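You operate a simulated robot arm through the tools that you are given. There is no shell and no other tool. Be economical: measure what you need, move in short steps, check, and stop when the job is done.

You are at the controls of a simulated two-armed robot. One attempt, no reset.

Task
Put the teal bundle on top of the brown flat carton on the top of the press bench. Then put the green marker pen from the top of the press bench in the inside of the steel tray. Then put the water bottle on the top of the check bench. Then put the grey spool on the top of the packing bench away on the top of the wiring bench. Then fetch the grey pilot lamp and set it on the low shelf of the test bench. Then fetch the white screw tub and set it on the top of the side table. Then take the boxed module and put it on the top board of the reject shelf. Then put the black grommet on the top of the door bench away on the top of the packing bench. Keep to this order. Set down upright: water bottle, white screw tub, boxed module.

The check looks at the end state, three seconds after you hand in, the way a careful person would. Anything else that was tipped, shoved, dropped, spilled or broken makes it a failure.

Robot
Two 7-joint arms with two-finger parallel grippers on one trunk, on a base that drives. Base frame: it is fixed to the floor where the robot stands at the start and does not move with it; the origin is under the middle of the robot, x ahead of it, y to its left, z up. Units: mm, rad, N and s.
The left shoulder is at the start at [124, 171, 1162], the right one opposite. With the tool pointing down near the work surface each hand reaches from about 100 to 900 mm from the robot's upright axis, wherever it stands, measured 20 degrees to its own side. Places, roughly: black grommet (3x5x4 cm) [200, 5400, 800]; boxed module (4x9x7 cm) [-2500, 7600, 800]; flat carton [1500, 250, 750]; green marker pen [1250, -250, 750]; grey pilot lamp [-2250, 6250, 750]; grey spool (7x6x6 cm) [2300, -3100, 800]; inside of the steel tray (13x29 cm) [-2260, -3500, 760]; low shelf of the test bench [-2400, 6500, 200]; teal bundle (18x3x3 cm) [1600, 0, 800]; top board of the reject shelf [-2600, 7800, 1200]; top of the check bench [1100, 1200, 800]; top of the packing bench [2100, -2300, 800]; top of the side table [-3800, 4600, 800]; top of the wiring bench [-1600, 3500, 800]; water bottle (7x7x18 cm) [1600, -600, 900]; white screw tub [-2000, 6000, 750]. Payload 4.4 kg a hand.
Tool frame (each hand has its own): the origin (TCP) lies between the finger pads and is the grasp point; the fingertips stand 23 mm ahead of it; z points along the fingers, y is the line along which they close. The gripper opens to 94 mm. The fingers are 38 mm wide and 10 mm thick; the gripper's body (54 by 96 mm) begins 39 mm behind the TCP.
Orientation is that of the tool frame in the base frame, as a unit quaternion [x, y, z, w]. With the fingers straight down and closing along the base's y, the tool's x points along the base's -x, its y along +y and its z along -z.

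Tools
- The arms move only by the tool drive_tool. It takes "left_motion", "right_motion" or both (then of equal length, played together; a hand with none holds still); each is a list of rows, each an object of numbers (a shift or turn left out is 0, a gripper value left out holds the last): "x", "y", "z": the shift along the tool's x, y, z in mm; "wx", "wy", "wz": the turn, a rotation vector about the tool's x, y, z in rad. In form: [{"x": .., "y": .., "z": .., "wx": .., "wy": .., "wz": ..}, ...]. A call has 1 to 8 rows; each row is the pose to reach, as a shift and turn from the pose commanded when the call began, along the tool's axes at that moment. "left_fingers" and "right_fingers" are, for a hand that has rows, the finger opening in mm, from 0 to 94, set as the call begins (left out, the last holds). Each row takes 0.2 s and may step no farther than 50 mm and 0.15 rad from the row before; otherwise, or with a gripper value out of range, the whole call is refused. Where a pose cannot be reached the arm comes as near as it can. A force on the tool above 40 N (or 10 N above the force at the start of the call, whichever is more), or a blocked arm, ends the call early, and 0.2 s more pass. Each finger travels about 72 mm/s and halts on what it meets, pressing with about 44 N; the grip force reading is that of the motor and also rises with nothing between the fingers. The clock runs only during rows and for 0.2 s after the last one: add rows that repeat a pose to give the fingers time. The reply holds the time, the measured pose of the TCP, the force on the tool along the base axes, the opening and the grip force, in the units named above and with some noise, with the torque about the TCP (base axes, N m) and any sound that the robot's microphone picked up, and new pictures: "pictures" is both (left out), scene, wrist or none (wrist: the cameras of the hands that moved).
- Cameras (640 x 400 px; columns grow to the right, rows downward): "scene" is now at [241.9, 6.1, 1310.1]; the picture's right is [0.06, -1.00, 0.00], its down [-0.50, -0.03, -0.86] and it looks along [0.86, 0.06, -0.50] (base axes); focal length 260 px, centre (320, 200). "left" rides on the left gripper at [86, -16, -74] in its tool frame; the picture's right is [0.18, 0.98, 0.00], its down [-0.58, 0.11, -0.81] and it looks along [-0.79, 0.15, 0.59] (tool axes); focal length 243 px, centre (320, 200). "right" rides on the right gripper at [86, 16, -74] in its tool frame; the picture's right is [-0.18, 0.98, 0.00], its down [-0.58, -0.11, -0.81] and it looks along [-0.79, -0.15, 0.59] (tool axes); focal length 243 px, centre (320, 200). There is no depth. A picture from a camera that has moved, and an enlarged one, comes with that camera's place and axes in the base frame and with its lens.
- move_column(by): slides the trunk up (or, below 0, down) by that many mm; the arms and the scene camera ride with it, the base frame stays. It gives what a move gives, with no picture.
- drive_base(legs): drives the robot by 1 to 6 legs, each [ahead, left, turn to the left] in mm, mm and rad, along the robot's own axes; the way and the turn of a leg run together, so that a leg with both is an arc; at most 1500 mm and 3.142 rad a leg. The arms and the cameras ride along, it lands a little off, and it stops where it bumps. It gives what a move gives, and a new picture of the scene camera.
- head_to(pan, tilt): turns the head with the scene camera to pan (to the left, within 1.396 rad either way) and tilt (down, from -0.506 to 1.204), counted from straight ahead of the robot. It gives what a move gives, and a new picture of the scene camera.
- enlarge(camera, box): a new picture of the part [left, top, right, bottom] of that camera's present view, enlarged. It takes no simulated time.
- sign_off(): hands the job in; it is judged then, once.

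Go step by step. Nothing tells you exact positions but the pictures and the camera data: compare them with the known pose of the tool, close in by small moves and look again before you grip or let go. The budget is 483 turns and 360 pictures, counting those below and the enlarged ones. Unless the task says otherwise, let go and move clear before handing in, and close with one line.

The tools are called after "Emit:" as name(argument=value, ...) on one line, values as JSON. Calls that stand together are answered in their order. drive_tool: Moves the arms, as the interface text tells. Its arguments: {"type":"object","properties":{"left_motion":{"type":"array","items":{"type":"object","properties":{"x":{"type":"number"},"y":{"type":"number"},"z":{"type":"number"},"wx":{"type":"number"},"wy":{"type":"number"},"wz":{"type":"number"}}}},"left_fingers":{"type":"number"},"right_motion":{"type":"array","items":{"type":"object","properties":{"x":{"type":"number"},"y":{"type":"number"},"z":{"type":"number"},"wx":{"type":"number"},"wy":{"type":"number"},"wz":{"type":"number"}}}},"right_fingers":{"type":"number"},"pictures":{"type":"string","enum":["both","scene","wrist","none"]}},"required":[]} The other tools are called the same way: move_column (by) slides the trunk up or down; drive_base (legs) drives the base; head_to (pan, tilt) turns the head that bears the scene camera; enlarge (camera, box) takes an enlarged picture of a part of a camera's view; sign_off () hands the job in.

At the start:

```text
t: 0.0
left_position: [596.0, 243.2, 1010.6]
left_tcp_rot: [0.0, 1.0, 0.0, -0.001]
left_wrist_force: [0.3, -1.1, -0.5]
left_ft_torque: [0.01, -0.03, -0.01]
left_finger_gap: 93.9
left_gripper_force: 0.1
right_position: [579.2, -283.2, 1050.2]
right_tcp_rot: [0.0, 1.0, 0.0, -0.001]
right_wrist_force: [-0.9, -0.5, -0.7]
right_ft_torque: [0.03, 0.02, -0.04]
right_finger_gap: 94.1
right_gripper_force: 0.0
trunk travel left (down, up): [-175.0, 213.0]
robot x, y, heading: [-0.7, -3.6, 0.006]
head pan, tilt: [0.065, 0.527]
```

scene: 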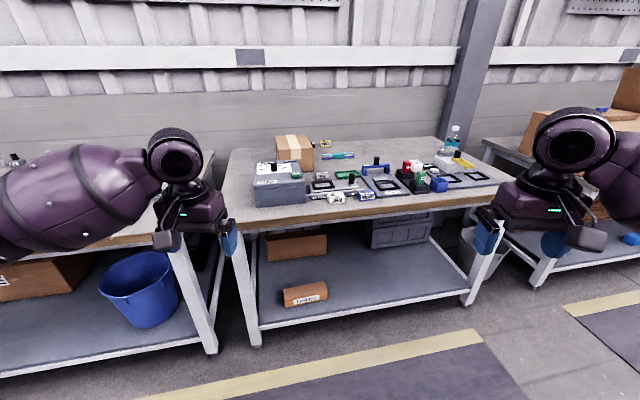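
right: 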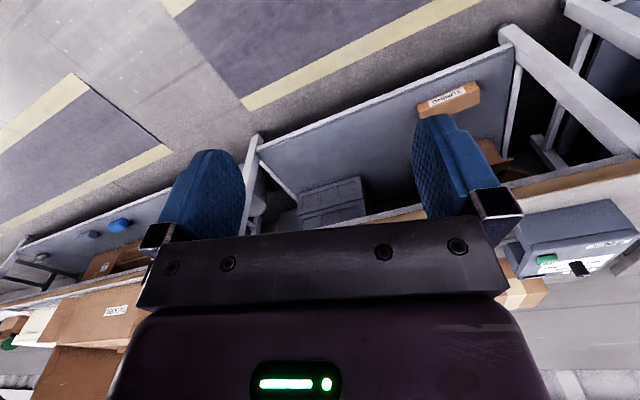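
left: 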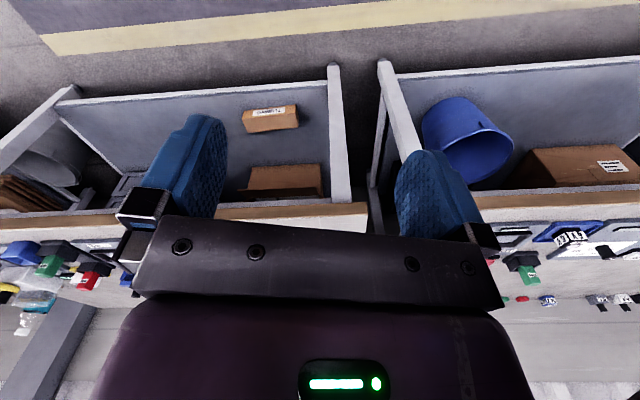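

I see the press bench ahead with a carton, a teal bundle at the back and clutter in front. I'll enlarge the view to identify the objects.

Emit:
enlarge(camera="scene", box=[220, 110, 380, 210])

Emit:
enlarge(camera="scene", box=[350, 110, 510, 210])

```text
4.00 times, centred on (300, 160) of scene
camera zoom: at [241.9, 6.1, 1310.1], right [0.06, -1.0, 0.0], down [-0.5, -0.03, -0.86], along [0.86, 0.06, -0.5], focal length 1042 px, centre (400, 360)
```

zoom: 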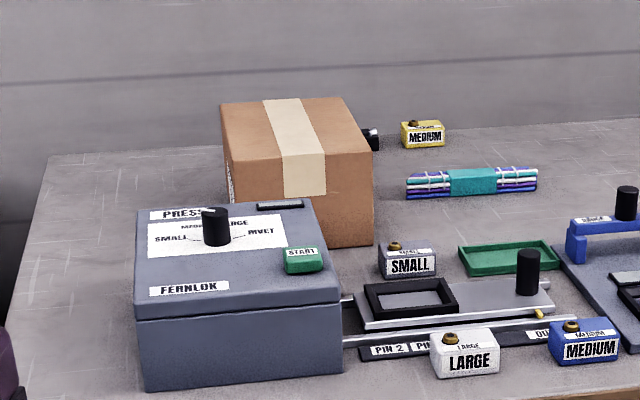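

```text
4.00 times, centred on (430, 160) of scene
camera zoom: at [241.9, 6.1, 1310.1], right [0.06, -1.0, 0.0], down [-0.5, -0.03, -0.86], along [0.86, 0.06, -0.5], focal length 1042 px, centre (-120, 360)
```

zoom: 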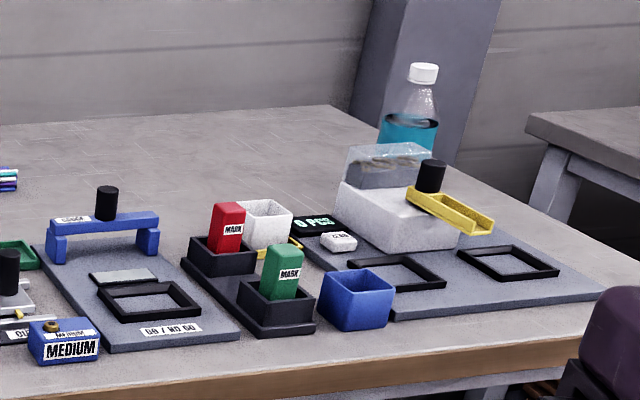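

The taped brown carton, teal bundle and green "MARK" block are all visible. Before driving I'll look down to judge how big the base is and how far away the bench edge is.

Emit:
head_to(pan=0, tilt=1.2)

```text
t: 1.1
left_position: [594.7, 242.7, 1011.3]
left_tcp_rot: [0.0, 1.0, -0.001, -0.001]
left_wrist_force: [0.2, -0.5, 0.9]
left_ft_torque: [-0.02, 0.0, -0.01]
left_finger_gap: 93.8
left_gripper_force: 0.1
right_position: [578.7, -283.9, 1050.6]
right_tcp_rot: [0.0, 1.0, 0.001, 0.0]
right_wrist_force: [0.1, 0.2, -0.2]
right_ft_torque: [-0.03, 0.01, 0.01]
right_finger_gap: 93.9
right_gripper_force: 0.1
trunk travel left (down, up): [-175.0, 213.0]
robot x, y, heading: [1.4, 0.6, 0.001]
head pan, tilt: [0.0, 1.201]
camera scene: at [207.7, 0.3, 1259.0], right [0.0, -1.0, 0.0], down [-0.93, 0.0, -0.36], along [0.36, 0.0, -0.93], focal length 260 px, centre (320, 200)
```

scene: 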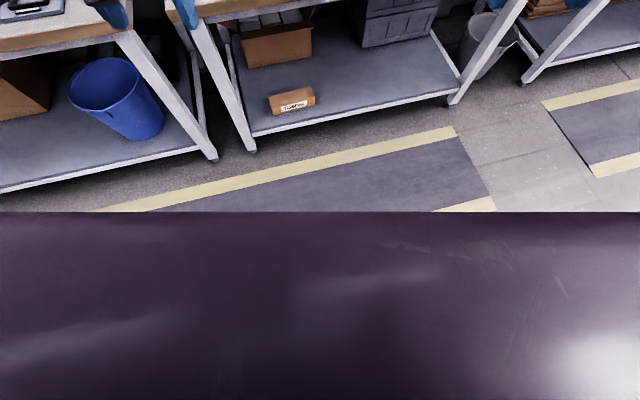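

The benches are rotated about 0.27 rad from my heading, with the front legs about 1060 mm out along the bench normal. I'll turn to square up and approach part of the way.

Emit:
drive_base(legs=[[0, 0, 0.27], [0, -250, 0], [400, 0, 0]])

Emit:
head_to(pan=0, tilt=0.75)

```text
t: 6.9
left_position: [970.9, 254.8, 1010.2]
left_tcp_rot: [-0.132, 0.991, 0.0, 0.0]
left_wrist_force: [-0.2, 0.1, -0.1]
left_ft_torque: [-0.03, -0.02, -0.01]
left_finger_gap: 94.0
left_gripper_force: 0.0
right_position: [1093.0, -255.3, 1050.6]
right_tcp_rot: [-0.132, 0.991, 0.001, -0.001]
right_wrist_force: [0.6, 0.9, -0.3]
right_ft_torque: [0.01, 0.0, 0.01]
right_finger_gap: 93.9
right_gripper_force: 0.0
trunk travel left (down, up): [-175.0, 213.0]
robot x, y, heading: [459.8, -135.3, 0.268]
head pan, tilt: [0.0, 1.201]
camera scene: at [659.3, -79.3, 1258.9], right [0.26, -0.97, 0.0], down [-0.9, -0.24, -0.36], along [0.35, 0.09, -0.93], focal length 260 px, centre (320, 200)
```

scene: 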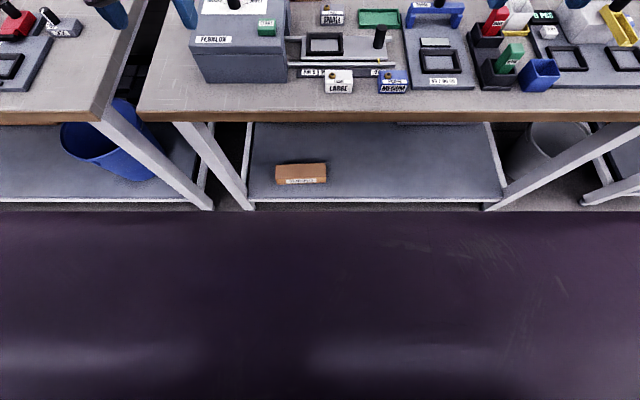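

```text
t: 7.8
left_position: [969.7, 255.8, 1012.1]
left_tcp_rot: [-0.132, 0.991, 0.0, 0.001]
left_wrist_force: [-0.3, -0.7, 1.5]
left_ft_torque: [-0.01, 0.02, -0.01]
left_finger_gap: 94.0
left_gripper_force: 0.0
right_position: [1091.9, -256.4, 1049.5]
right_tcp_rot: [-0.133, 0.991, 0.0, 0.0]
right_wrist_force: [-0.4, 0.0, -0.2]
right_ft_torque: [0.03, -0.03, 0.01]
right_finger_gap: 93.8
right_gripper_force: 0.0
trunk travel left (down, up): [-175.0, 213.0]
robot x, y, heading: [458.5, -134.4, 0.266]
head pan, tilt: [0.0, 0.75]
camera scene: at [684.9, -72.3, 1290.6], right [0.26, -0.97, 0.0], down [-0.66, -0.18, -0.73], along [0.71, 0.19, -0.68], focal length 260 px, centre (320, 200)
```

scene: 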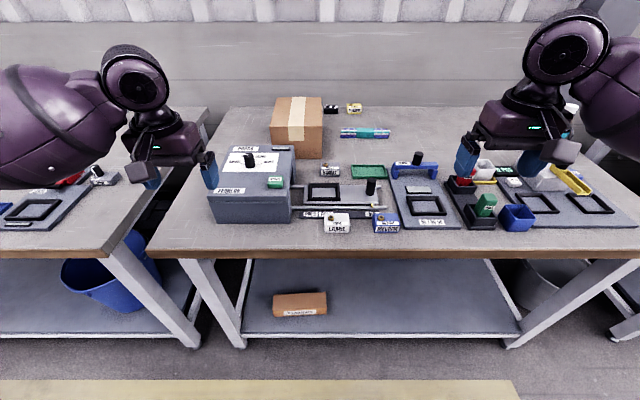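

I'm now square to the bench, with the top's front edge about 600 mm ahead and z about 790. The bundle is about 1137 ahead, so I need to go roughly 280 closer. I'll raise the trunk for clearance first and then creep in.

Emit:
move_column(by=80)

Emit:
drive_base(legs=[[200, 0, 0], [60, 0, 0]])

```text
t: 8.9
left_position: [970.9, 255.4, 1089.5]
left_tcp_rot: [-0.133, 0.991, 0.0, -0.001]
left_wrist_force: [1.1, -0.4, 0.3]
left_ft_torque: [0.0, 0.01, -0.01]
left_finger_gap: 93.9
left_gripper_force: 0.0
right_position: [1092.9, -256.5, 1129.1]
right_tcp_rot: [-0.133, 0.991, -0.001, -0.003]
right_wrist_force: [0.4, 0.1, 0.2]
right_ft_torque: [0.02, -0.01, 0.01]
right_finger_gap: 93.8
right_gripper_force: 0.0
trunk travel left (down, up): [-255.0, 133.0]
robot x, y, heading: [455.5, -133.8, 0.261]
head pan, tilt: [0.0, 0.75]
```

```text
t: 11.1
left_position: [1218.3, 323.3, 1090.3]
left_tcp_rot: [-0.133, 0.991, 0.0, 0.0]
left_wrist_force: [0.5, -0.8, -1.1]
left_ft_torque: [0.0, 0.02, 0.02]
left_finger_gap: 94.0
left_gripper_force: 0.1
right_position: [1340.8, -188.2, 1129.5]
right_tcp_rot: [-0.132, 0.991, -0.001, -0.001]
right_wrist_force: [1.1, -0.2, -0.8]
right_ft_torque: [-0.03, 0.03, -0.01]
right_finger_gap: 94.2
right_gripper_force: 0.0
trunk travel left (down, up): [-255.0, 133.0]
robot x, y, heading: [707.9, -65.2, 0.264]
head pan, tilt: [0.0, 0.75]
camera scene: at [871.7, -21.6, 1377.4], right [0.26, -0.97, 0.0], down [-0.66, -0.18, -0.73], along [0.7, 0.19, -0.68], focal length 260 px, centre (320, 200)
```

scene: 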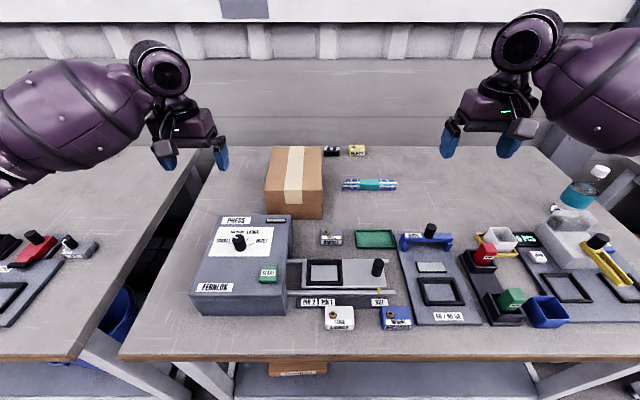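

The bundle is at about (1584, -9), 860 ahead and 175 right of me, and it lies across my view. I'll move the right hand over it, turning the fingers so they close fore and aft.

Emit:
drive_tool(right_motion=[{"x": -35, "y": 13, "wz": -0.14}, {"x": -70, "y": 27, "wz": -0.28}, {"x": -105, "y": 40, "wz": -0.42}, {"x": -140, "y": 54, "wz": -0.56}, {"x": -175, "y": 67, "wz": -0.7}, {"x": -210, "y": 81, "wz": -0.84}, {"x": -245, "y": 95, "wz": -0.98}, {"x": -281, "y": 108, "wz": -1.12}], pictures="none")

Emit:
drive_tool(right_motion=[{"wz": -0.15, "z": 40}, {"wz": -0.3, "z": 80}, {"wz": -0.45, "z": 120}, {"wz": -0.45, "z": 160}, {"wz": -0.45, "z": 180}], pictures="both")

```text
t: 12.9
left_position: [1220.3, 317.9, 1090.7]
left_tcp_rot: [-0.131, 0.991, 0.002, 0.0]
left_wrist_force: [1.2, -1.0, 1.1]
left_ft_torque: [0.09, 0.03, -0.04]
left_finger_gap: 94.2
left_gripper_force: 0.1
right_position: [1536.6, -41.5, 1122.4]
right_tcp_rot: [-0.624, 0.781, 0.001, 0.001]
right_wrist_force: [-0.1, -0.3, 0.3]
right_ft_torque: [0.09, 0.06, 0.04]
right_finger_gap: 93.8
right_gripper_force: 0.0
right hand out of reach, approached as far as the arm can: row 7, 8
trunk travel left (down, up): [-255.0, 133.0]
robot x, y, heading: [707.6, -68.6, 0.26]
head pan, tilt: [0.0, 0.75]
```

```text
t: 14.1
left_position: [1218.8, 322.2, 1090.7]
left_tcp_rot: [-0.133, 0.991, 0.0, 0.0]
left_wrist_force: [0.8, 0.1, 0.4]
left_ft_torque: [0.03, 0.02, 0.01]
left_finger_gap: 93.9
left_gripper_force: 0.0
right_position: [1528.8, -39.0, 944.8]
right_tcp_rot: [0.794, -0.608, 0.0, 0.0]
right_wrist_force: [0.4, -0.1, 1.1]
right_ft_torque: [0.03, 0.03, 0.02]
right_finger_gap: 94.0
right_gripper_force: 0.0
right hand out of reach, approached as far as the arm can: row 5
trunk travel left (down, up): [-255.0, 133.0]
robot x, y, heading: [706.4, -69.2, 0.268]
head pan, tilt: [0.0, 0.75]
camera scene: at [870.4, -22.5, 1377.7], right [0.26, -0.97, 0.0], down [-0.66, -0.18, -0.73], along [0.71, 0.19, -0.68], focal length 260 px, centre (320, 200)
camera right: at [1534.6, -126.0, 1020.3], right [-1.0, -0.08, 0.0], down [-0.05, 0.59, 0.81], along [-0.06, 0.8, -0.59], focal length 243 px, centre (320, 200)
```

scene: 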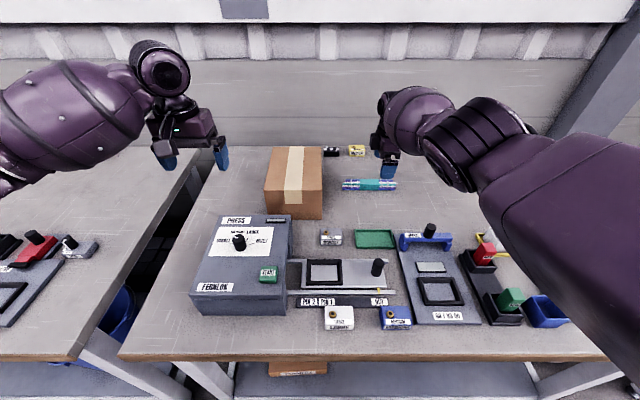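
right: 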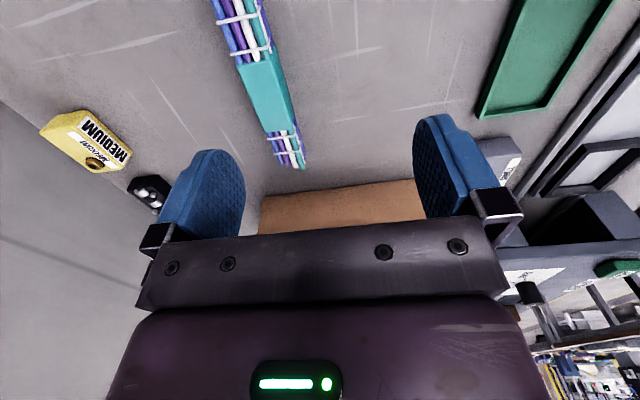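

The hand falls about 45 mm short: two views put the bundle at about (1572, -6). The camera moved back when I raised the trunk, so lowering it should bring the shoulders forward. I'll raise the hand a bit and then lower the trunk.

Emit:
drive_tool(right_motion=[{"z": -40}, {"z": -80}], pictures="none")

Emit:
move_column(by=-80)

Emit:
drive_tool(right_motion=[{"y": -15, "x": -10}, {"y": -30, "x": -20}, {"y": -44, "x": -32}], pictures="wrist")

```text
t: 14.7
left_position: [1217.4, 322.7, 1091.6]
left_tcp_rot: [-0.132, 0.991, 0.0, 0.001]
left_wrist_force: [0.2, 0.3, 0.3]
left_ft_torque: [0.01, 0.01, 0.01]
left_finger_gap: 93.9
left_gripper_force: 0.1
right_position: [1539.4, -33.9, 1025.6]
right_tcp_rot: [0.794, -0.609, -0.001, 0.001]
right_wrist_force: [1.3, -1.0, -0.4]
right_ft_torque: [0.01, -0.01, 0.0]
right_finger_gap: 93.9
right_gripper_force: 0.0
right hand out of reach, approached as far as the arm can: row 1, 2
trunk travel left (down, up): [-255.0, 133.0]
robot x, y, heading: [706.5, -67.0, 0.264]
head pan, tilt: [0.0, 0.75]
```

```text
t: 15.6
left_position: [1218.7, 323.8, 1016.3]
left_tcp_rot: [-0.131, 0.991, -0.001, -0.01]
left_wrist_force: [0.5, -0.4, 0.1]
left_ft_torque: [0.01, -0.02, 0.0]
left_finger_gap: 94.2
left_gripper_force: 0.0
right_position: [1540.2, -33.0, 857.3]
right_tcp_rot: [0.792, -0.607, -0.04, 0.053]
right_wrist_force: [-0.3, -0.9, 7.5]
right_ft_torque: [0.11, -0.39, -0.05]
right_finger_gap: 93.7
right_gripper_force: 0.0
trunk travel left (down, up): [-191.0, 197.0]
robot x, y, heading: [708.4, -66.6, 0.267]
head pan, tilt: [0.0, 0.75]
stopped: the force on the tool passed its limit at 60 N (the readings are from after the stop); the commanded pose is now the measured one
```

```text
t: 16.4
left_position: [1217.9, 323.8, 1016.5]
left_tcp_rot: [-0.132, 0.991, -0.002, -0.01]
left_wrist_force: [0.9, 0.2, 0.3]
left_ft_torque: [0.01, -0.02, 0.01]
left_finger_gap: 94.0
left_gripper_force: 0.0
right_position: [1530.8, -2.4, 858.2]
right_tcp_rot: [0.792, -0.606, -0.041, 0.053]
right_wrist_force: [0.9, 1.1, 7.8]
right_ft_torque: [0.25, -0.4, 0.03]
right_finger_gap: 94.1
right_gripper_force: 0.0
right hand out of reach, approached as far as the arm can: row 1, 2, 3
trunk travel left (down, up): [-191.0, 197.0]
robot x, y, heading: [710.1, -68.0, 0.267]
head pan, tilt: [0.0, 0.75]
camera right: at [1547.5, -88.8, 934.7], right [-0.99, -0.08, 0.13], down [0.06, 0.62, 0.78], along [-0.14, 0.78, -0.61], focal length 243 px, centre (320, 200)
```

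right: 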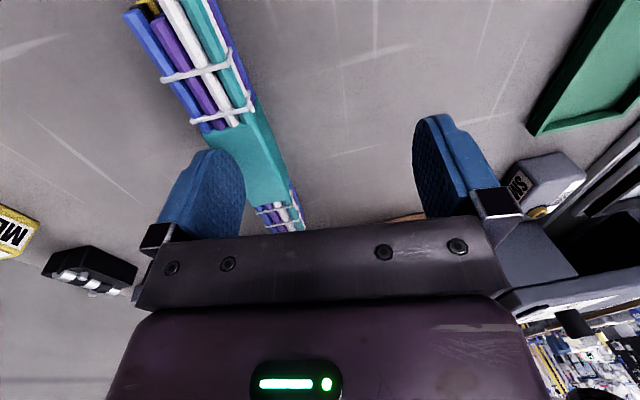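

The trunk drop brought the right hand down until one finger touched the bundle. I'll lift off and pull back, then check the bundle.

Emit:
drive_tool(right_motion=[{"z": -40}, {"z": -80}, {"z": -100, "y": 40}, {"z": -100, "y": 80}, {"z": -100, "y": 80, "wx": 0.05}], pictures="both")

```text
t: 17.6
left_position: [1220.1, 323.4, 1016.6]
left_tcp_rot: [-0.132, 0.991, -0.002, -0.01]
left_wrist_force: [0.1, -0.1, -0.4]
left_ft_torque: [0.0, -0.02, 0.03]
left_finger_gap: 93.8
left_gripper_force: 0.0
right_position: [1550.9, 13.4, 955.9]
right_tcp_rot: [0.794, -0.607, -0.027, 0.035]
right_wrist_force: [-0.6, 0.5, -1.1]
right_ft_torque: [0.0, 0.01, 0.02]
right_finger_gap: 94.0
right_gripper_force: 0.0
right hand out of reach, approached as far as the arm can: row 2, 3, 4, 5
trunk travel left (down, up): [-191.0, 197.0]
robot x, y, heading: [705.1, -66.6, 0.266]
head pan, tilt: [0.0, 0.75]
camera scene: at [918.7, -8.6, 1308.7], right [0.26, -0.97, 0.0], down [-0.66, -0.18, -0.73], along [0.71, 0.19, -0.68], focal length 260 px, centre (320, 200)
camera right: at [1563.6, -72.9, 1032.5], right [-0.99, -0.08, 0.09], down [0.02, 0.61, 0.79], along [-0.12, 0.79, -0.6], focal length 243 px, centre (320, 200)
```

scene: 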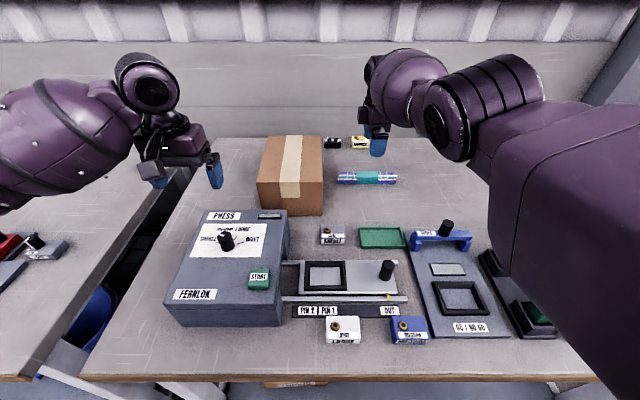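
right: 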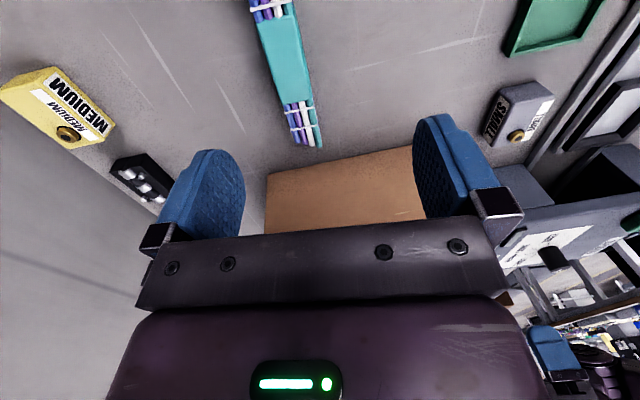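

The bundle is still lying flat, perhaps nudged about 20 mm left. I'll retract the hand, lower the trunk more for extra reach, and re-measure.

Emit:
drive_tool(right_motion=[{"y": 40, "z": -30, "wx": 0.05}, {"y": 80, "z": -60, "wx": 0.05}, {"y": 120, "z": -90, "wx": 0.05}, {"y": 160, "z": -90, "wx": 0.05}], pictures="none")

Emit:
move_column(by=-60)

Emit:
enlarge(camera="scene", box=[240, 100, 440, 225])

```text
t: 18.6
left_position: [1220.8, 323.5, 1014.3]
left_tcp_rot: [-0.132, 0.991, -0.002, -0.012]
left_wrist_force: [0.7, 0.0, 0.0]
left_ft_torque: [-0.02, -0.03, 0.0]
left_finger_gap: 94.3
left_gripper_force: 0.0
right_position: [1556.2, 31.6, 1055.4]
right_tcp_rot: [0.794, -0.607, -0.012, 0.016]
right_wrist_force: [0.1, -0.5, -0.3]
right_ft_torque: [0.0, 0.02, 0.02]
right_finger_gap: 93.9
right_gripper_force: 0.1
right hand out of reach, approached as far as the arm can: row 1, 2, 3, 4
trunk travel left (down, up): [-191.0, 197.0]
robot x, y, heading: [708.3, -63.8, 0.265]
head pan, tilt: [0.0, 0.75]
```

```text
t: 19.6
left_position: [1219.1, 323.1, 959.5]
left_tcp_rot: [-0.131, 0.991, -0.001, -0.007]
left_wrist_force: [-0.3, -1.0, 1.1]
left_ft_torque: [0.0, -0.02, 0.01]
left_finger_gap: 94.2
left_gripper_force: 0.1
right_position: [1565.8, 36.4, 864.0]
right_tcp_rot: [0.79, -0.604, -0.066, 0.086]
right_wrist_force: [0.9, -0.3, 0.9]
right_ft_torque: [-0.02, -0.07, -0.01]
right_finger_gap: 94.1
right_gripper_force: 0.0
trunk travel left (down, up): [-131.0, 257.0]
robot x, y, heading: [708.4, -65.2, 0.267]
head pan, tilt: [0.0, 0.75]
```

```text
3.20 times, centred on (340, 162) of scene
camera zoom: at [974.8, 6.1, 1240.1], right [0.26, -0.97, 0.0], down [-0.66, -0.18, -0.73], along [0.71, 0.19, -0.68], focal length 833 px, centre (256, 320)
```

zoom: 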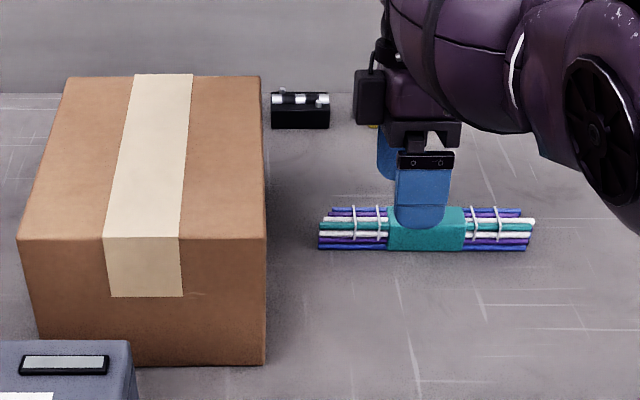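

The hand didn't follow the retract command, so it looks like a wrist joint limit from the -90° turn rather than lack of extension. I'll unwind some of the turn while lifting and see.

Emit:
drive_tool(right_motion=[{"z": -40, "wz": 0.1}, {"z": -80, "wz": 0.2}, {"z": -100, "y": 30, "wz": 0.35}, {"z": -100, "y": 60, "wz": 0.5}, {"z": -100, "y": 90, "wz": 0.65}, {"z": -100, "y": 120, "wz": 0.8}], pictures="none")

```text
t: 21.0
left_position: [1220.5, 322.1, 957.3]
left_tcp_rot: [-0.131, 0.991, 0.0, -0.009]
left_wrist_force: [-0.3, 0.8, -0.4]
left_ft_torque: [-0.02, 0.02, 0.0]
left_finger_gap: 94.1
left_gripper_force: 0.2
right_position: [1474.4, 11.5, 982.8]
right_tcp_rot: [-0.492, 0.863, 0.027, -0.109]
right_wrist_force: [0.2, 0.2, 0.2]
right_ft_torque: [0.01, 0.0, -0.03]
right_finger_gap: 94.1
right_gripper_force: 0.1
right hand out of reach, approached as far as the arm can: row 1, 2
trunk travel left (down, up): [-131.0, 257.0]
robot x, y, heading: [705.5, -65.3, 0.268]
head pan, tilt: [0.0, 0.75]
```

Unwinding works, so the − side was the wrist limit. I'll straighten the tool, then turn the other way to +90°.

Emit:
drive_tool(right_motion=[{"wx": 0.077, "wy": -0.08}, {"wx": 0.154, "wy": -0.161}], pictures="none")

Emit:
drive_tool(right_motion=[{"wz": 0.15}, {"wz": 0.3}, {"wz": 0.45}, {"wz": 0.6}, {"wz": 0.75}, {"wz": 0.9}, {"wz": 1.05}, {"wz": 1.2}], pictures="none")

Emit:
drive_tool(right_motion=[{"wz": 0.15}, {"wz": 0.3}, {"wz": 0.45}, {"wz": 0.6}, {"wz": 0.75}, {"wz": 0.9}, {"wz": 1.05}, {"wz": 1.14}], pictures="wrist")

```text
t: 21.6
left_position: [1220.0, 323.1, 955.4]
left_tcp_rot: [-0.132, 0.991, -0.001, -0.01]
left_wrist_force: [-0.1, 1.0, 0.0]
left_ft_torque: [0.0, 0.04, 0.01]
left_finger_gap: 93.9
left_gripper_force: 0.0
right_position: [1475.9, 11.7, 982.5]
right_tcp_rot: [-0.495, 0.869, 0.001, -0.001]
right_wrist_force: [0.4, -0.5, -0.2]
right_ft_torque: [0.03, 0.04, -0.04]
right_finger_gap: 93.7
right_gripper_force: 0.1
trunk travel left (down, up): [-131.0, 257.0]
robot x, y, heading: [708.8, -68.8, 0.267]
head pan, tilt: [0.0, 0.75]
```

```text
t: 23.4
left_position: [1220.9, 322.6, 956.1]
left_tcp_rot: [-0.131, 0.991, -0.002, -0.011]
left_wrist_force: [0.1, 0.7, -0.5]
left_ft_torque: [-0.03, -0.01, 0.01]
left_finger_gap: 94.1
left_gripper_force: 0.1
right_position: [1474.9, 11.6, 984.1]
right_tcp_rot: [0.083, 0.997, 0.0, -0.001]
right_wrist_force: [0.9, -0.6, 0.2]
right_ft_torque: [-0.01, 0.01, 0.0]
right_finger_gap: 94.3
right_gripper_force: 0.0
trunk travel left (down, up): [-131.0, 257.0]
robot x, y, heading: [708.2, -67.8, 0.262]
head pan, tilt: [0.0, 0.75]
```

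```text
t: 25.2
left_position: [1219.6, 323.8, 954.8]
left_tcp_rot: [-0.131, 0.991, -0.002, -0.011]
left_wrist_force: [-0.3, -0.6, 0.7]
left_ft_torque: [0.02, -0.01, 0.02]
left_finger_gap: 94.2
left_gripper_force: 0.0
right_position: [1475.6, 10.8, 983.3]
right_tcp_rot: [0.608, 0.794, 0.0, -0.001]
right_wrist_force: [0.5, -0.2, 0.2]
right_ft_torque: [0.02, 0.01, -0.01]
right_finger_gap: 94.0
right_gripper_force: 0.1
trunk travel left (down, up): [-131.0, 257.0]
robot x, y, heading: [707.8, -67.5, 0.265]
head pan, tilt: [0.0, 0.75]
camera right: at [1467.7, 98.8, 1058.6], right [1.0, 0.08, 0.0], down [0.05, -0.59, 0.81], along [0.06, -0.8, -0.59], focal length 243 px, centre (320, 200)
```

right: 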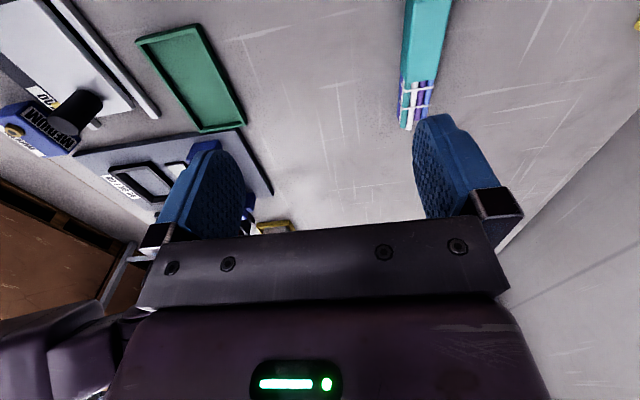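

The full +90° turn works and the tool is vertical. The bundle centre is at about (1578, 9), so I'll move above it.

Emit:
drive_tool(right_motion=[{"y": 35, "x": -10}, {"y": 70, "x": -20}, {"y": 98, "x": -28}, {"y": 98, "x": -28, "z": 45}, {"y": 98, "x": -28, "z": 90}], pictures="both")

```text
t: 26.4
left_position: [1220.3, 323.3, 955.6]
left_tcp_rot: [-0.131, 0.991, -0.001, -0.011]
left_wrist_force: [0.3, 0.7, -0.2]
left_ft_torque: [0.01, 0.01, -0.02]
left_finger_gap: 93.8
left_gripper_force: 0.0
right_position: [1576.1, 10.4, 891.8]
right_tcp_rot: [0.607, 0.795, 0.0, -0.001]
right_wrist_force: [-0.3, -0.5, 0.3]
right_ft_torque: [0.01, 0.02, 0.03]
right_finger_gap: 94.3
right_gripper_force: 0.1
trunk travel left (down, up): [-131.0, 257.0]
robot x, y, heading: [709.7, -69.9, 0.262]
head pan, tilt: [0.0, 0.75]
camera scene: at [977.7, 7.1, 1238.6], right [0.26, -0.97, 0.0], down [-0.66, -0.18, -0.73], along [0.71, 0.19, -0.68], focal length 260 px, centre (320, 200)
camera right: at [1569.3, 97.3, 967.5], right [1.0, 0.08, 0.0], down [0.05, -0.59, 0.81], along [0.06, -0.8, -0.59], focal length 243 px, centre (320, 200)
```

scene: 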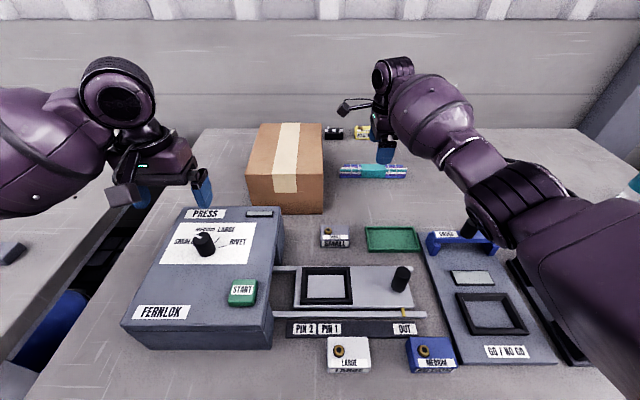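
right: 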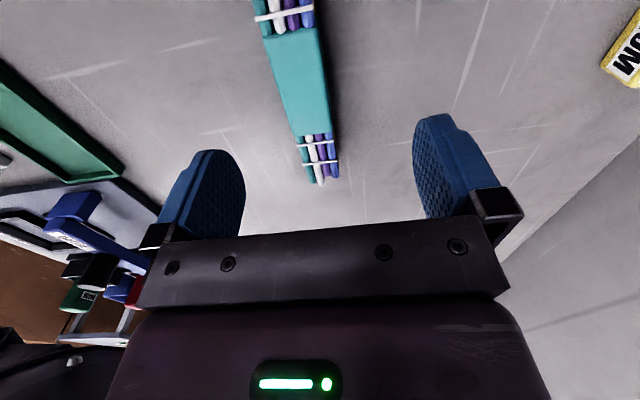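

The bundle is aligned with the hand but about 13 mm nearer to me than the TCP line. I'll correct that and descend.

Emit:
drive_tool(right_motion=[{"y": -13}, {"y": -13, "z": 35}, {"y": -13, "z": 65}], pictures="wrist")

```text
t: 27.2
left_position: [1219.8, 322.5, 956.8]
left_tcp_rot: [-0.131, 0.991, -0.002, -0.011]
left_wrist_force: [0.1, 0.3, 0.4]
left_ft_torque: [-0.01, 0.02, 0.01]
left_finger_gap: 93.9
left_gripper_force: 0.0
right_position: [1564.7, 8.0, 827.5]
right_tcp_rot: [0.606, 0.795, 0.0, -0.002]
right_wrist_force: [-1.1, -0.3, -0.3]
right_ft_torque: [0.01, 0.04, -0.03]
right_finger_gap: 93.8
right_gripper_force: 0.0
trunk travel left (down, up): [-131.0, 257.0]
robot x, y, heading: [708.1, -70.7, 0.268]
head pan, tilt: [0.0, 0.75]
camera right: at [1557.1, 94.8, 902.4], right [1.0, 0.08, 0.0], down [0.05, -0.59, 0.81], along [0.06, -0.8, -0.59], focal length 243 px, centre (320, 200)
```

right: 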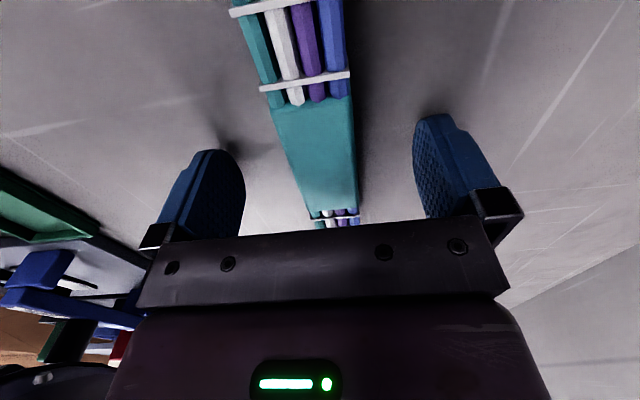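

The bundle is centred between the fingers. I'll lower a little more until I'm near the bench, then close.

Emit:
drive_tool(right_motion=[{"z": 7}, {"z": 14}, {"z": 20}], pictures="wrist")

```text
t: 28.0
left_position: [1217.0, 322.3, 959.6]
left_tcp_rot: [-0.131, 0.991, -0.001, -0.008]
left_wrist_force: [-0.2, 0.7, -0.5]
left_ft_torque: [-0.01, -0.07, -0.03]
left_finger_gap: 94.0
left_gripper_force: 0.1
right_position: [1564.1, 7.7, 823.1]
right_tcp_rot: [0.607, 0.795, 0.007, 0.004]
right_wrist_force: [-14.7, -5.5, 31.3]
right_ft_torque: [-0.96, 1.83, -0.07]
right_finger_gap: 94.1
right_gripper_force: 0.2
trunk travel left (down, up): [-131.0, 257.0]
robot x, y, heading: [708.3, -67.2, 0.262]
head pan, tilt: [0.0, 0.75]
stopped in row 3 (right hand): the force on the tool passed its limit at 42 N (the readings are from after the stop); the commanded pose is now the measured one
camera right: at [1555.3, 94.1, 899.5], right [1.0, 0.08, 0.01], down [0.04, -0.59, 0.8], along [0.07, -0.8, -0.6], focal length 243 px, centre (320, 200)
```

right: 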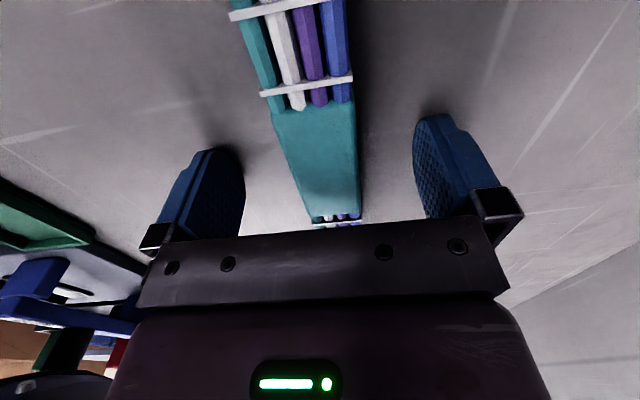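

The fingertips touched the bench top, so it is at z≈800. I'll raise 3 mm and close on the bundle.

Emit:
drive_tool(right_motion=[{"z": -3}, {"z": -3}, {"z": -3}, {"z": -3}, {"z": -3}], right_fingers=15, pictures="none")

Emit:
drive_tool(right_motion=[{"z": -40}, {"z": -90}, {"z": -140}, {"z": -190}], pictures="both")

```text
t: 28.4
left_position: [1218.7, 321.7, 957.8]
left_tcp_rot: [-0.131, 0.991, -0.002, -0.009]
left_wrist_force: [0.0, 1.3, 0.1]
left_ft_torque: [-0.01, 0.03, 0.03]
left_finger_gap: 94.0
left_gripper_force: 0.1
right_position: [1562.8, 8.4, 823.5]
right_tcp_rot: [0.607, 0.795, 0.002, 0.0]
right_wrist_force: [-28.1, -5.9, 30.0]
right_ft_torque: [-0.98, 1.56, -0.56]
right_finger_gap: 60.5
right_gripper_force: 15.2
trunk travel left (down, up): [-131.0, 257.0]
robot x, y, heading: [703.1, -67.7, 0.261]
head pan, tilt: [0.0, 0.75]
stopped in row 1 (right hand): the force on the tool passed its limit at 50 N (the readings are from after the stop); the commanded pose is now the measured one
```

```text
t: 29.4
left_position: [1220.3, 322.5, 958.9]
left_tcp_rot: [-0.132, 0.991, -0.002, -0.009]
left_wrist_force: [-0.3, 0.5, 1.6]
left_ft_torque: [0.05, -0.01, 0.02]
left_finger_gap: 94.0
left_gripper_force: 0.2
right_position: [1562.6, 9.5, 1010.4]
right_tcp_rot: [0.607, 0.795, 0.003, 0.001]
right_wrist_force: [-1.1, 0.7, -0.1]
right_ft_torque: [0.0, 0.0, -0.02]
right_finger_gap: 14.9
right_gripper_force: 0.2
trunk travel left (down, up): [-131.0, 257.0]
robot x, y, heading: [703.7, -71.5, 0.262]
head pan, tilt: [0.0, 0.75]
camera scene: at [974.7, 6.4, 1239.8], right [0.26, -0.97, 0.0], down [-0.66, -0.18, -0.73], along [0.71, 0.19, -0.68], focal length 260 px, centre (320, 200)
camera right: at [1554.0, 95.5, 1086.7], right [1.0, 0.08, 0.01], down [0.04, -0.59, 0.8], along [0.07, -0.8, -0.59], focal length 243 px, centre (320, 200)
```

scene: 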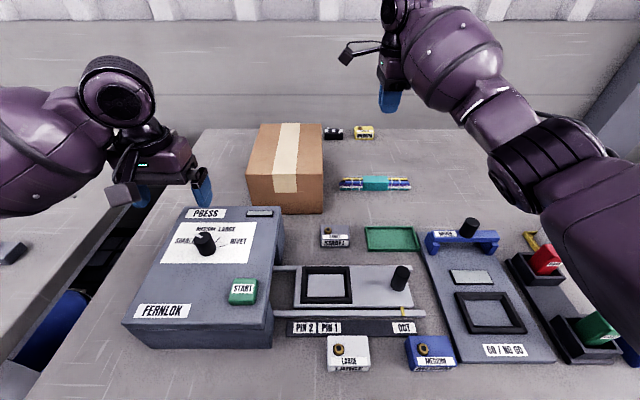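
right: 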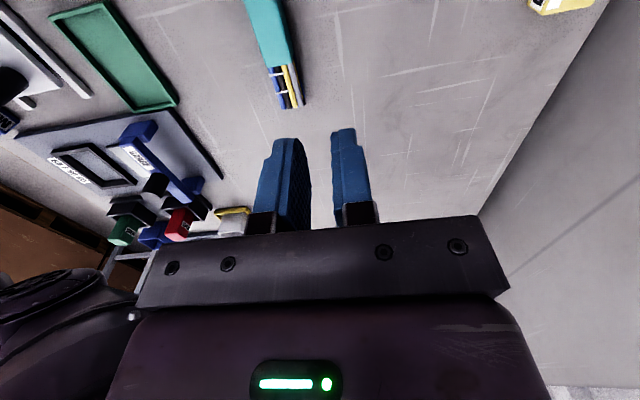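

The close call stopped early because the fingertips were dragging on the bench, and the bundle slid about 50 mm toward me. It's now near (1512, 2), still flat, so I'll reopen and line up again.

Emit:
drive_tool(right_motion=[{"y": -25, "x": 3}, {"y": -50, "x": 5}, {"y": -50, "x": 5, "z": 45}, {"y": -50, "x": 5, "z": 90}, {"y": -50, "x": 5, "z": 130}], right_fingers=94, pictures="wrist")

```text
t: 30.6
left_position: [1220.7, 322.9, 954.4]
left_tcp_rot: [-0.132, 0.991, -0.002, -0.01]
left_wrist_force: [-0.3, -0.3, 0.2]
left_ft_torque: [0.04, -0.01, 0.01]
left_finger_gap: 93.9
left_gripper_force: 0.0
right_position: [1515.8, -1.2, 875.3]
right_tcp_rot: [0.607, 0.794, 0.001, 0.0]
right_wrist_force: [0.6, -1.0, -0.5]
right_ft_torque: [0.0, 0.01, 0.0]
right_finger_gap: 94.1
right_gripper_force: 0.1
trunk travel left (down, up): [-131.0, 257.0]
robot x, y, heading: [706.4, -68.2, 0.268]
head pan, tilt: [0.0, 0.75]
camera right: at [1508.6, 85.6, 951.1], right [1.0, 0.08, 0.0], down [0.05, -0.59, 0.81], along [0.07, -0.8, -0.59], focal length 243 px, centre (320, 200)
```

right: 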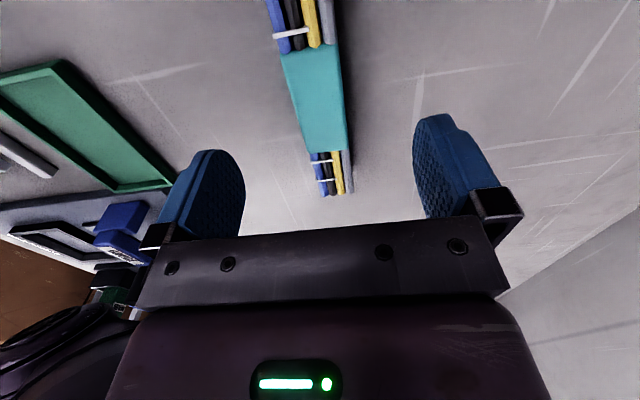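

The bundle is centred in the view. I'll descend to just above the bench.

Emit:
drive_tool(right_motion=[{"z": 20}, {"z": 40}, {"z": 46}], pictures="none")

```text
t: 31.4
left_position: [1216.5, 318.3, 967.6]
left_tcp_rot: [-0.129, 0.992, -0.001, -0.003]
left_wrist_force: [0.1, 0.2, 0.5]
left_ft_torque: [0.02, -0.01, 0.01]
left_finger_gap: 93.9
left_gripper_force: 0.1
right_position: [1517.3, -6.5, 850.6]
right_tcp_rot: [0.61, 0.792, 0.012, 0.009]
right_wrist_force: [-0.2, 0.0, 0.9]
right_ft_torque: [0.0, -0.02, -0.02]
right_finger_gap: 94.3
right_gripper_force: 0.1
trunk travel left (down, up): [-131.0, 257.0]
robot x, y, heading: [706.7, -69.8, 0.264]
head pan, tilt: [0.0, 0.75]
```

The hand stopped high at 850 and the left hand shifted as well, so something may be touching. I'll look before continuing.

Emit:
drive_tool(right_motion=[{"z": 0}], pictures="both")

Emit:
head_to(pan=-0.7, tilt=0.75)

```text
t: 31.8
left_position: [1214.6, 318.7, 964.7]
left_tcp_rot: [-0.131, 0.991, -0.001, -0.004]
left_wrist_force: [0.0, -0.3, -0.1]
left_ft_torque: [-0.01, 0.04, 0.0]
left_finger_gap: 94.0
left_gripper_force: 0.2
right_position: [1517.4, -8.1, 851.0]
right_tcp_rot: [0.609, 0.793, 0.011, 0.01]
right_wrist_force: [-0.3, -0.6, 0.1]
right_ft_torque: [-0.01, 0.0, -0.04]
right_finger_gap: 94.0
right_gripper_force: 0.1
trunk travel left (down, up): [-131.0, 257.0]
robot x, y, heading: [710.1, -67.3, 0.262]
head pan, tilt: [0.0, 0.75]
camera scene: at [967.9, 2.3, 1242.8], right [0.26, -0.97, 0.0], down [-0.65, -0.17, -0.74], along [0.71, 0.19, -0.68], focal length 260 px, centre (320, 200)
camera right: at [1507.6, 79.3, 926.1], right [1.0, 0.08, 0.03], down [0.02, -0.6, 0.8], along [0.08, -0.8, -0.59], focal length 243 px, centre (320, 200)
```

scene: 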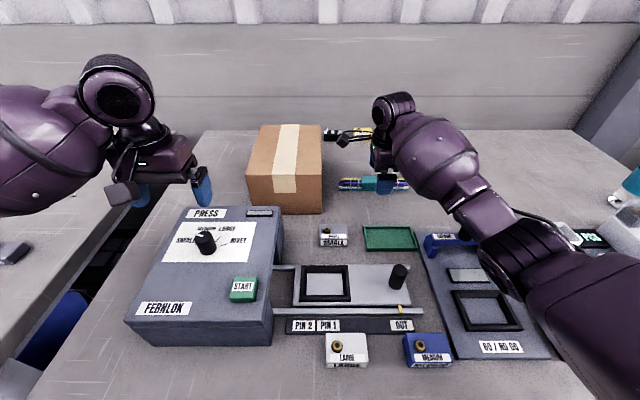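
right: 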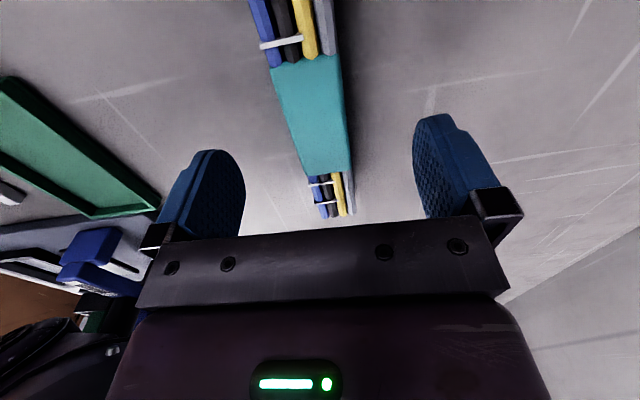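

```text
t: 32.8
left_position: [1213.9, 321.5, 962.2]
left_tcp_rot: [-0.131, 0.991, -0.001, -0.005]
left_wrist_force: [-0.3, -0.4, 0.8]
left_ft_torque: [0.03, 0.02, 0.01]
left_finger_gap: 94.0
left_gripper_force: 0.0
right_position: [1516.3, -5.7, 849.5]
right_tcp_rot: [0.609, 0.793, 0.012, 0.01]
right_wrist_force: [-0.1, -0.2, -0.1]
right_ft_torque: [0.01, 0.04, 0.0]
right_finger_gap: 93.9
right_gripper_force: 0.0
trunk travel left (down, up): [-131.0, 257.0]
robot x, y, heading: [705.0, -66.1, 0.265]
head pan, tilt: [-0.7, 0.75]
camera scene: at [962.7, -53.0, 1242.1], right [-0.42, -0.91, -0.01], down [-0.61, 0.29, -0.74], along [0.67, -0.31, -0.68], focal length 260 px, centre (320, 200)
```

scene: 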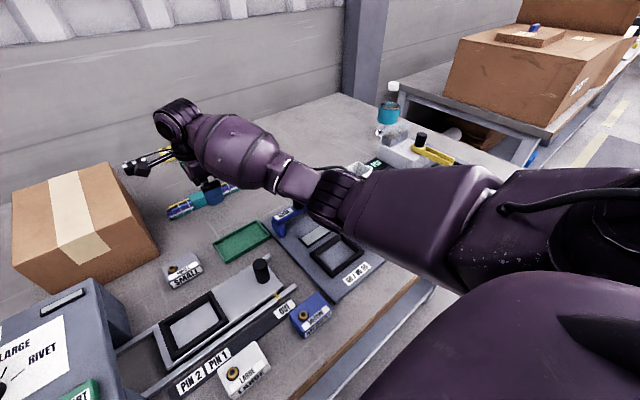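

The low elbow is probably resting on the marker or gate fixtures on the bench. I'll lift the hand, raise the trunk again, and inspect.

Emit:
drive_tool(right_motion=[{"z": -40}, {"z": -80}], pictures="none")

Emit:
move_column(by=80)

Emit:
head_to(pan=-0.6, tilt=0.85)

```text
t: 33.4
left_position: [1219.5, 321.5, 953.7]
left_tcp_rot: [-0.131, 0.991, 0.0, -0.013]
left_wrist_force: [0.4, -1.9, -0.8]
left_ft_torque: [0.03, -0.03, -0.01]
left_finger_gap: 94.1
left_gripper_force: 0.0
right_position: [1515.2, -1.2, 903.3]
right_tcp_rot: [0.606, 0.795, -0.002, -0.004]
right_wrist_force: [-0.7, -0.9, -0.7]
right_ft_torque: [0.06, -0.02, -0.03]
right_finger_gap: 94.0
right_gripper_force: 0.1
trunk travel left (down, up): [-131.0, 257.0]
robot x, y, heading: [708.6, -61.8, 0.266]
head pan, tilt: [-0.7, 0.75]
```

```text
t: 34.6
left_position: [1221.6, 322.3, 1034.0]
left_tcp_rot: [-0.131, 0.991, -0.002, -0.012]
left_wrist_force: [0.8, 0.5, -0.7]
left_ft_torque: [-0.04, 0.0, 0.0]
left_finger_gap: 94.3
left_gripper_force: 0.1
right_position: [1515.7, -1.1, 987.7]
right_tcp_rot: [0.608, 0.794, 0.0, -0.002]
right_wrist_force: [-1.3, 0.7, -0.5]
right_ft_torque: [0.0, 0.03, 0.02]
right_finger_gap: 94.4
right_gripper_force: 0.0
trunk travel left (down, up): [-211.0, 177.0]
robot x, y, heading: [702.6, -68.6, 0.264]
head pan, tilt: [-0.7, 0.75]
```

```text
t: 35.3
left_position: [1220.7, 323.0, 1035.6]
left_tcp_rot: [-0.132, 0.991, -0.001, -0.01]
left_wrist_force: [-0.2, 0.2, 0.8]
left_ft_torque: [0.01, 0.01, 0.02]
left_finger_gap: 94.1
left_gripper_force: 0.1
right_position: [1515.7, -1.6, 993.0]
right_tcp_rot: [0.607, 0.794, 0.003, 0.0]
right_wrist_force: [-0.5, 0.9, -0.8]
right_ft_torque: [0.0, 0.01, -0.04]
right_finger_gap: 94.1
right_gripper_force: 0.1
trunk travel left (down, up): [-211.0, 177.0]
robot x, y, heading: [703.2, -66.5, 0.263]
head pan, tilt: [-0.6, 0.85]
camera scene: at [894.9, -61.4, 1322.7], right [-0.33, -0.94, 0.0], down [-0.71, 0.25, -0.66], along [0.62, -0.22, -0.75], focal length 260 px, centre (320, 200)
```

scene: 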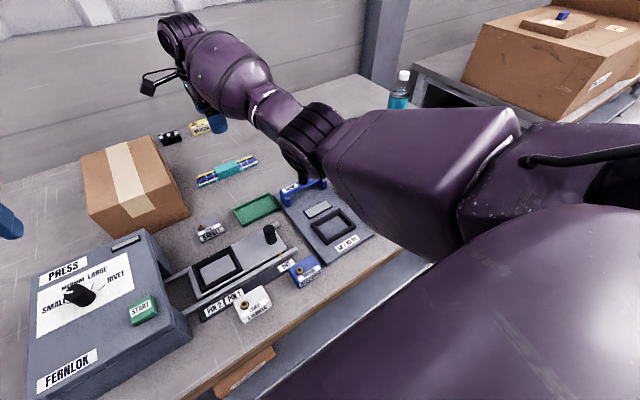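

The trunk is back up and the forearm has more clearance. I'll descend again in stages and watch for sag.

Emit:
drive_tool(right_motion=[{"z": 40}, {"z": 80}, {"z": 120}, {"z": 150}], pictures="wrist")

```text
t: 36.3
left_position: [1219.3, 323.1, 1036.2]
left_tcp_rot: [-0.132, 0.991, -0.002, -0.011]
left_wrist_force: [-0.3, -0.7, -0.7]
left_ft_torque: [0.03, -0.01, -0.04]
left_finger_gap: 94.0
left_gripper_force: 0.0
right_position: [1516.3, -1.3, 841.8]
right_tcp_rot: [0.607, 0.795, 0.003, 0.001]
right_wrist_force: [0.0, -0.8, -0.2]
right_ft_torque: [0.0, 0.0, -0.01]
right_finger_gap: 93.9
right_gripper_force: 0.0
trunk travel left (down, up): [-211.0, 177.0]
robot x, y, heading: [707.5, -68.6, 0.265]
head pan, tilt: [-0.6, 0.85]
camera right: at [1509.0, 85.8, 917.5], right [1.0, 0.08, 0.0], down [0.05, -0.59, 0.8], along [0.07, -0.8, -0.59], focal length 243 px, centre (320, 200)
```

right: 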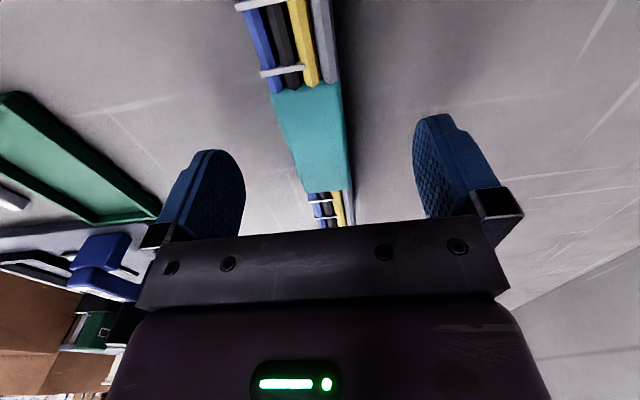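

I'm reaching cleanly now. I'll lower 13 mm, then close.

Emit:
drive_tool(right_motion=[{"z": 7}, {"z": 13}], pictures="none")

Emit:
drive_tool(right_motion=[{"z": 0}, {"z": 0}, {"z": 0}, {"z": 0}, {"z": 0}], right_fingers=15, pictures="none")

```text
t: 36.9
left_position: [1220.2, 323.0, 1037.1]
left_tcp_rot: [-0.131, 0.991, -0.002, -0.009]
left_wrist_force: [0.1, 0.1, 0.7]
left_ft_torque: [0.0, -0.01, -0.01]
left_finger_gap: 94.1
left_gripper_force: 0.0
right_position: [1516.3, -1.7, 828.5]
right_tcp_rot: [0.607, 0.795, 0.002, 0.001]
right_wrist_force: [-1.1, 0.3, 0.3]
right_ft_torque: [0.05, -0.01, 0.02]
right_finger_gap: 93.8
right_gripper_force: 0.0
trunk travel left (down, up): [-211.0, 177.0]
robot x, y, heading: [710.1, -66.6, 0.262]
head pan, tilt: [-0.6, 0.85]
```

```text
t: 38.1
left_position: [1220.7, 323.2, 1036.2]
left_tcp_rot: [-0.132, 0.991, -0.002, -0.011]
left_wrist_force: [-0.1, 0.6, -0.9]
left_ft_torque: [0.0, -0.02, 0.05]
left_finger_gap: 93.8
left_gripper_force: 0.0
right_position: [1516.5, -1.1, 829.5]
right_tcp_rot: [0.607, 0.795, 0.002, 0.0]
right_wrist_force: [0.7, 1.4, 1.4]
right_ft_torque: [-0.03, 0.01, -0.08]
right_finger_gap: 27.8
right_gripper_force: 43.6
trunk travel left (down, up): [-211.0, 177.0]
robot x, y, heading: [703.3, -64.1, 0.261]
head pan, tilt: [-0.6, 0.85]
```

The bundle is gripped at 27.8 mm. I'll lift it and look.

Emit:
drive_tool(right_motion=[{"z": -45}, {"z": -90}, {"z": -135}, {"z": -180}], pictures="none")

Emit:
head_to(pan=0, tilt=0.75)

```text
t: 39.1
left_position: [1219.3, 322.4, 1036.3]
left_tcp_rot: [-0.131, 0.991, -0.001, -0.01]
left_wrist_force: [-0.4, 0.4, 0.3]
left_ft_torque: [-0.04, 0.0, 0.04]
left_finger_gap: 94.0
left_gripper_force: 0.1
right_position: [1514.4, -0.8, 1010.0]
right_tcp_rot: [0.607, 0.795, 0.002, 0.001]
right_wrist_force: [0.0, 0.5, -0.8]
right_ft_torque: [-0.01, -0.05, -0.02]
right_finger_gap: 27.6
right_gripper_force: 43.6
trunk travel left (down, up): [-211.0, 177.0]
robot x, y, heading: [710.7, -67.4, 0.266]
head pan, tilt: [-0.6, 0.85]
```

```text
t: 40.1
left_position: [1220.2, 323.5, 1036.0]
left_tcp_rot: [-0.131, 0.991, -0.001, -0.009]
left_wrist_force: [0.4, 0.2, -1.0]
left_ft_torque: [0.01, -0.01, -0.03]
left_finger_gap: 93.8
left_gripper_force: 0.0
right_position: [1515.9, -0.6, 1008.9]
right_tcp_rot: [0.607, 0.795, 0.001, 0.001]
right_wrist_force: [-1.0, -0.4, -1.0]
right_ft_torque: [-0.01, 0.04, -0.05]
right_finger_gap: 27.7
right_gripper_force: 44.5
trunk travel left (down, up): [-211.0, 177.0]
robot x, y, heading: [706.4, -63.8, 0.263]
head pan, tilt: [0.0, 0.75]
camera scene: at [901.5, -14.0, 1330.6], right [0.26, -0.97, 0.0], down [-0.66, -0.18, -0.73], along [0.71, 0.19, -0.68], focal length 260 px, centre (320, 200)
```

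scene: 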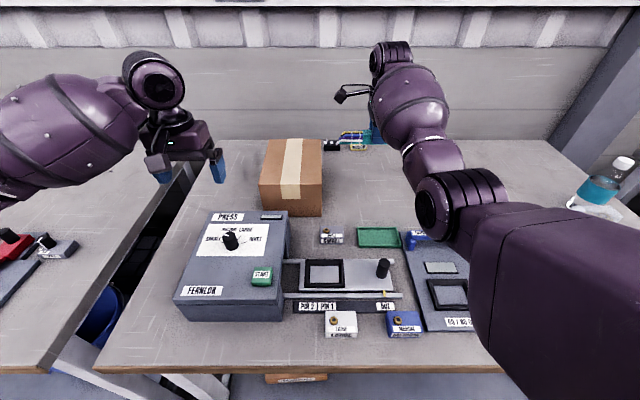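

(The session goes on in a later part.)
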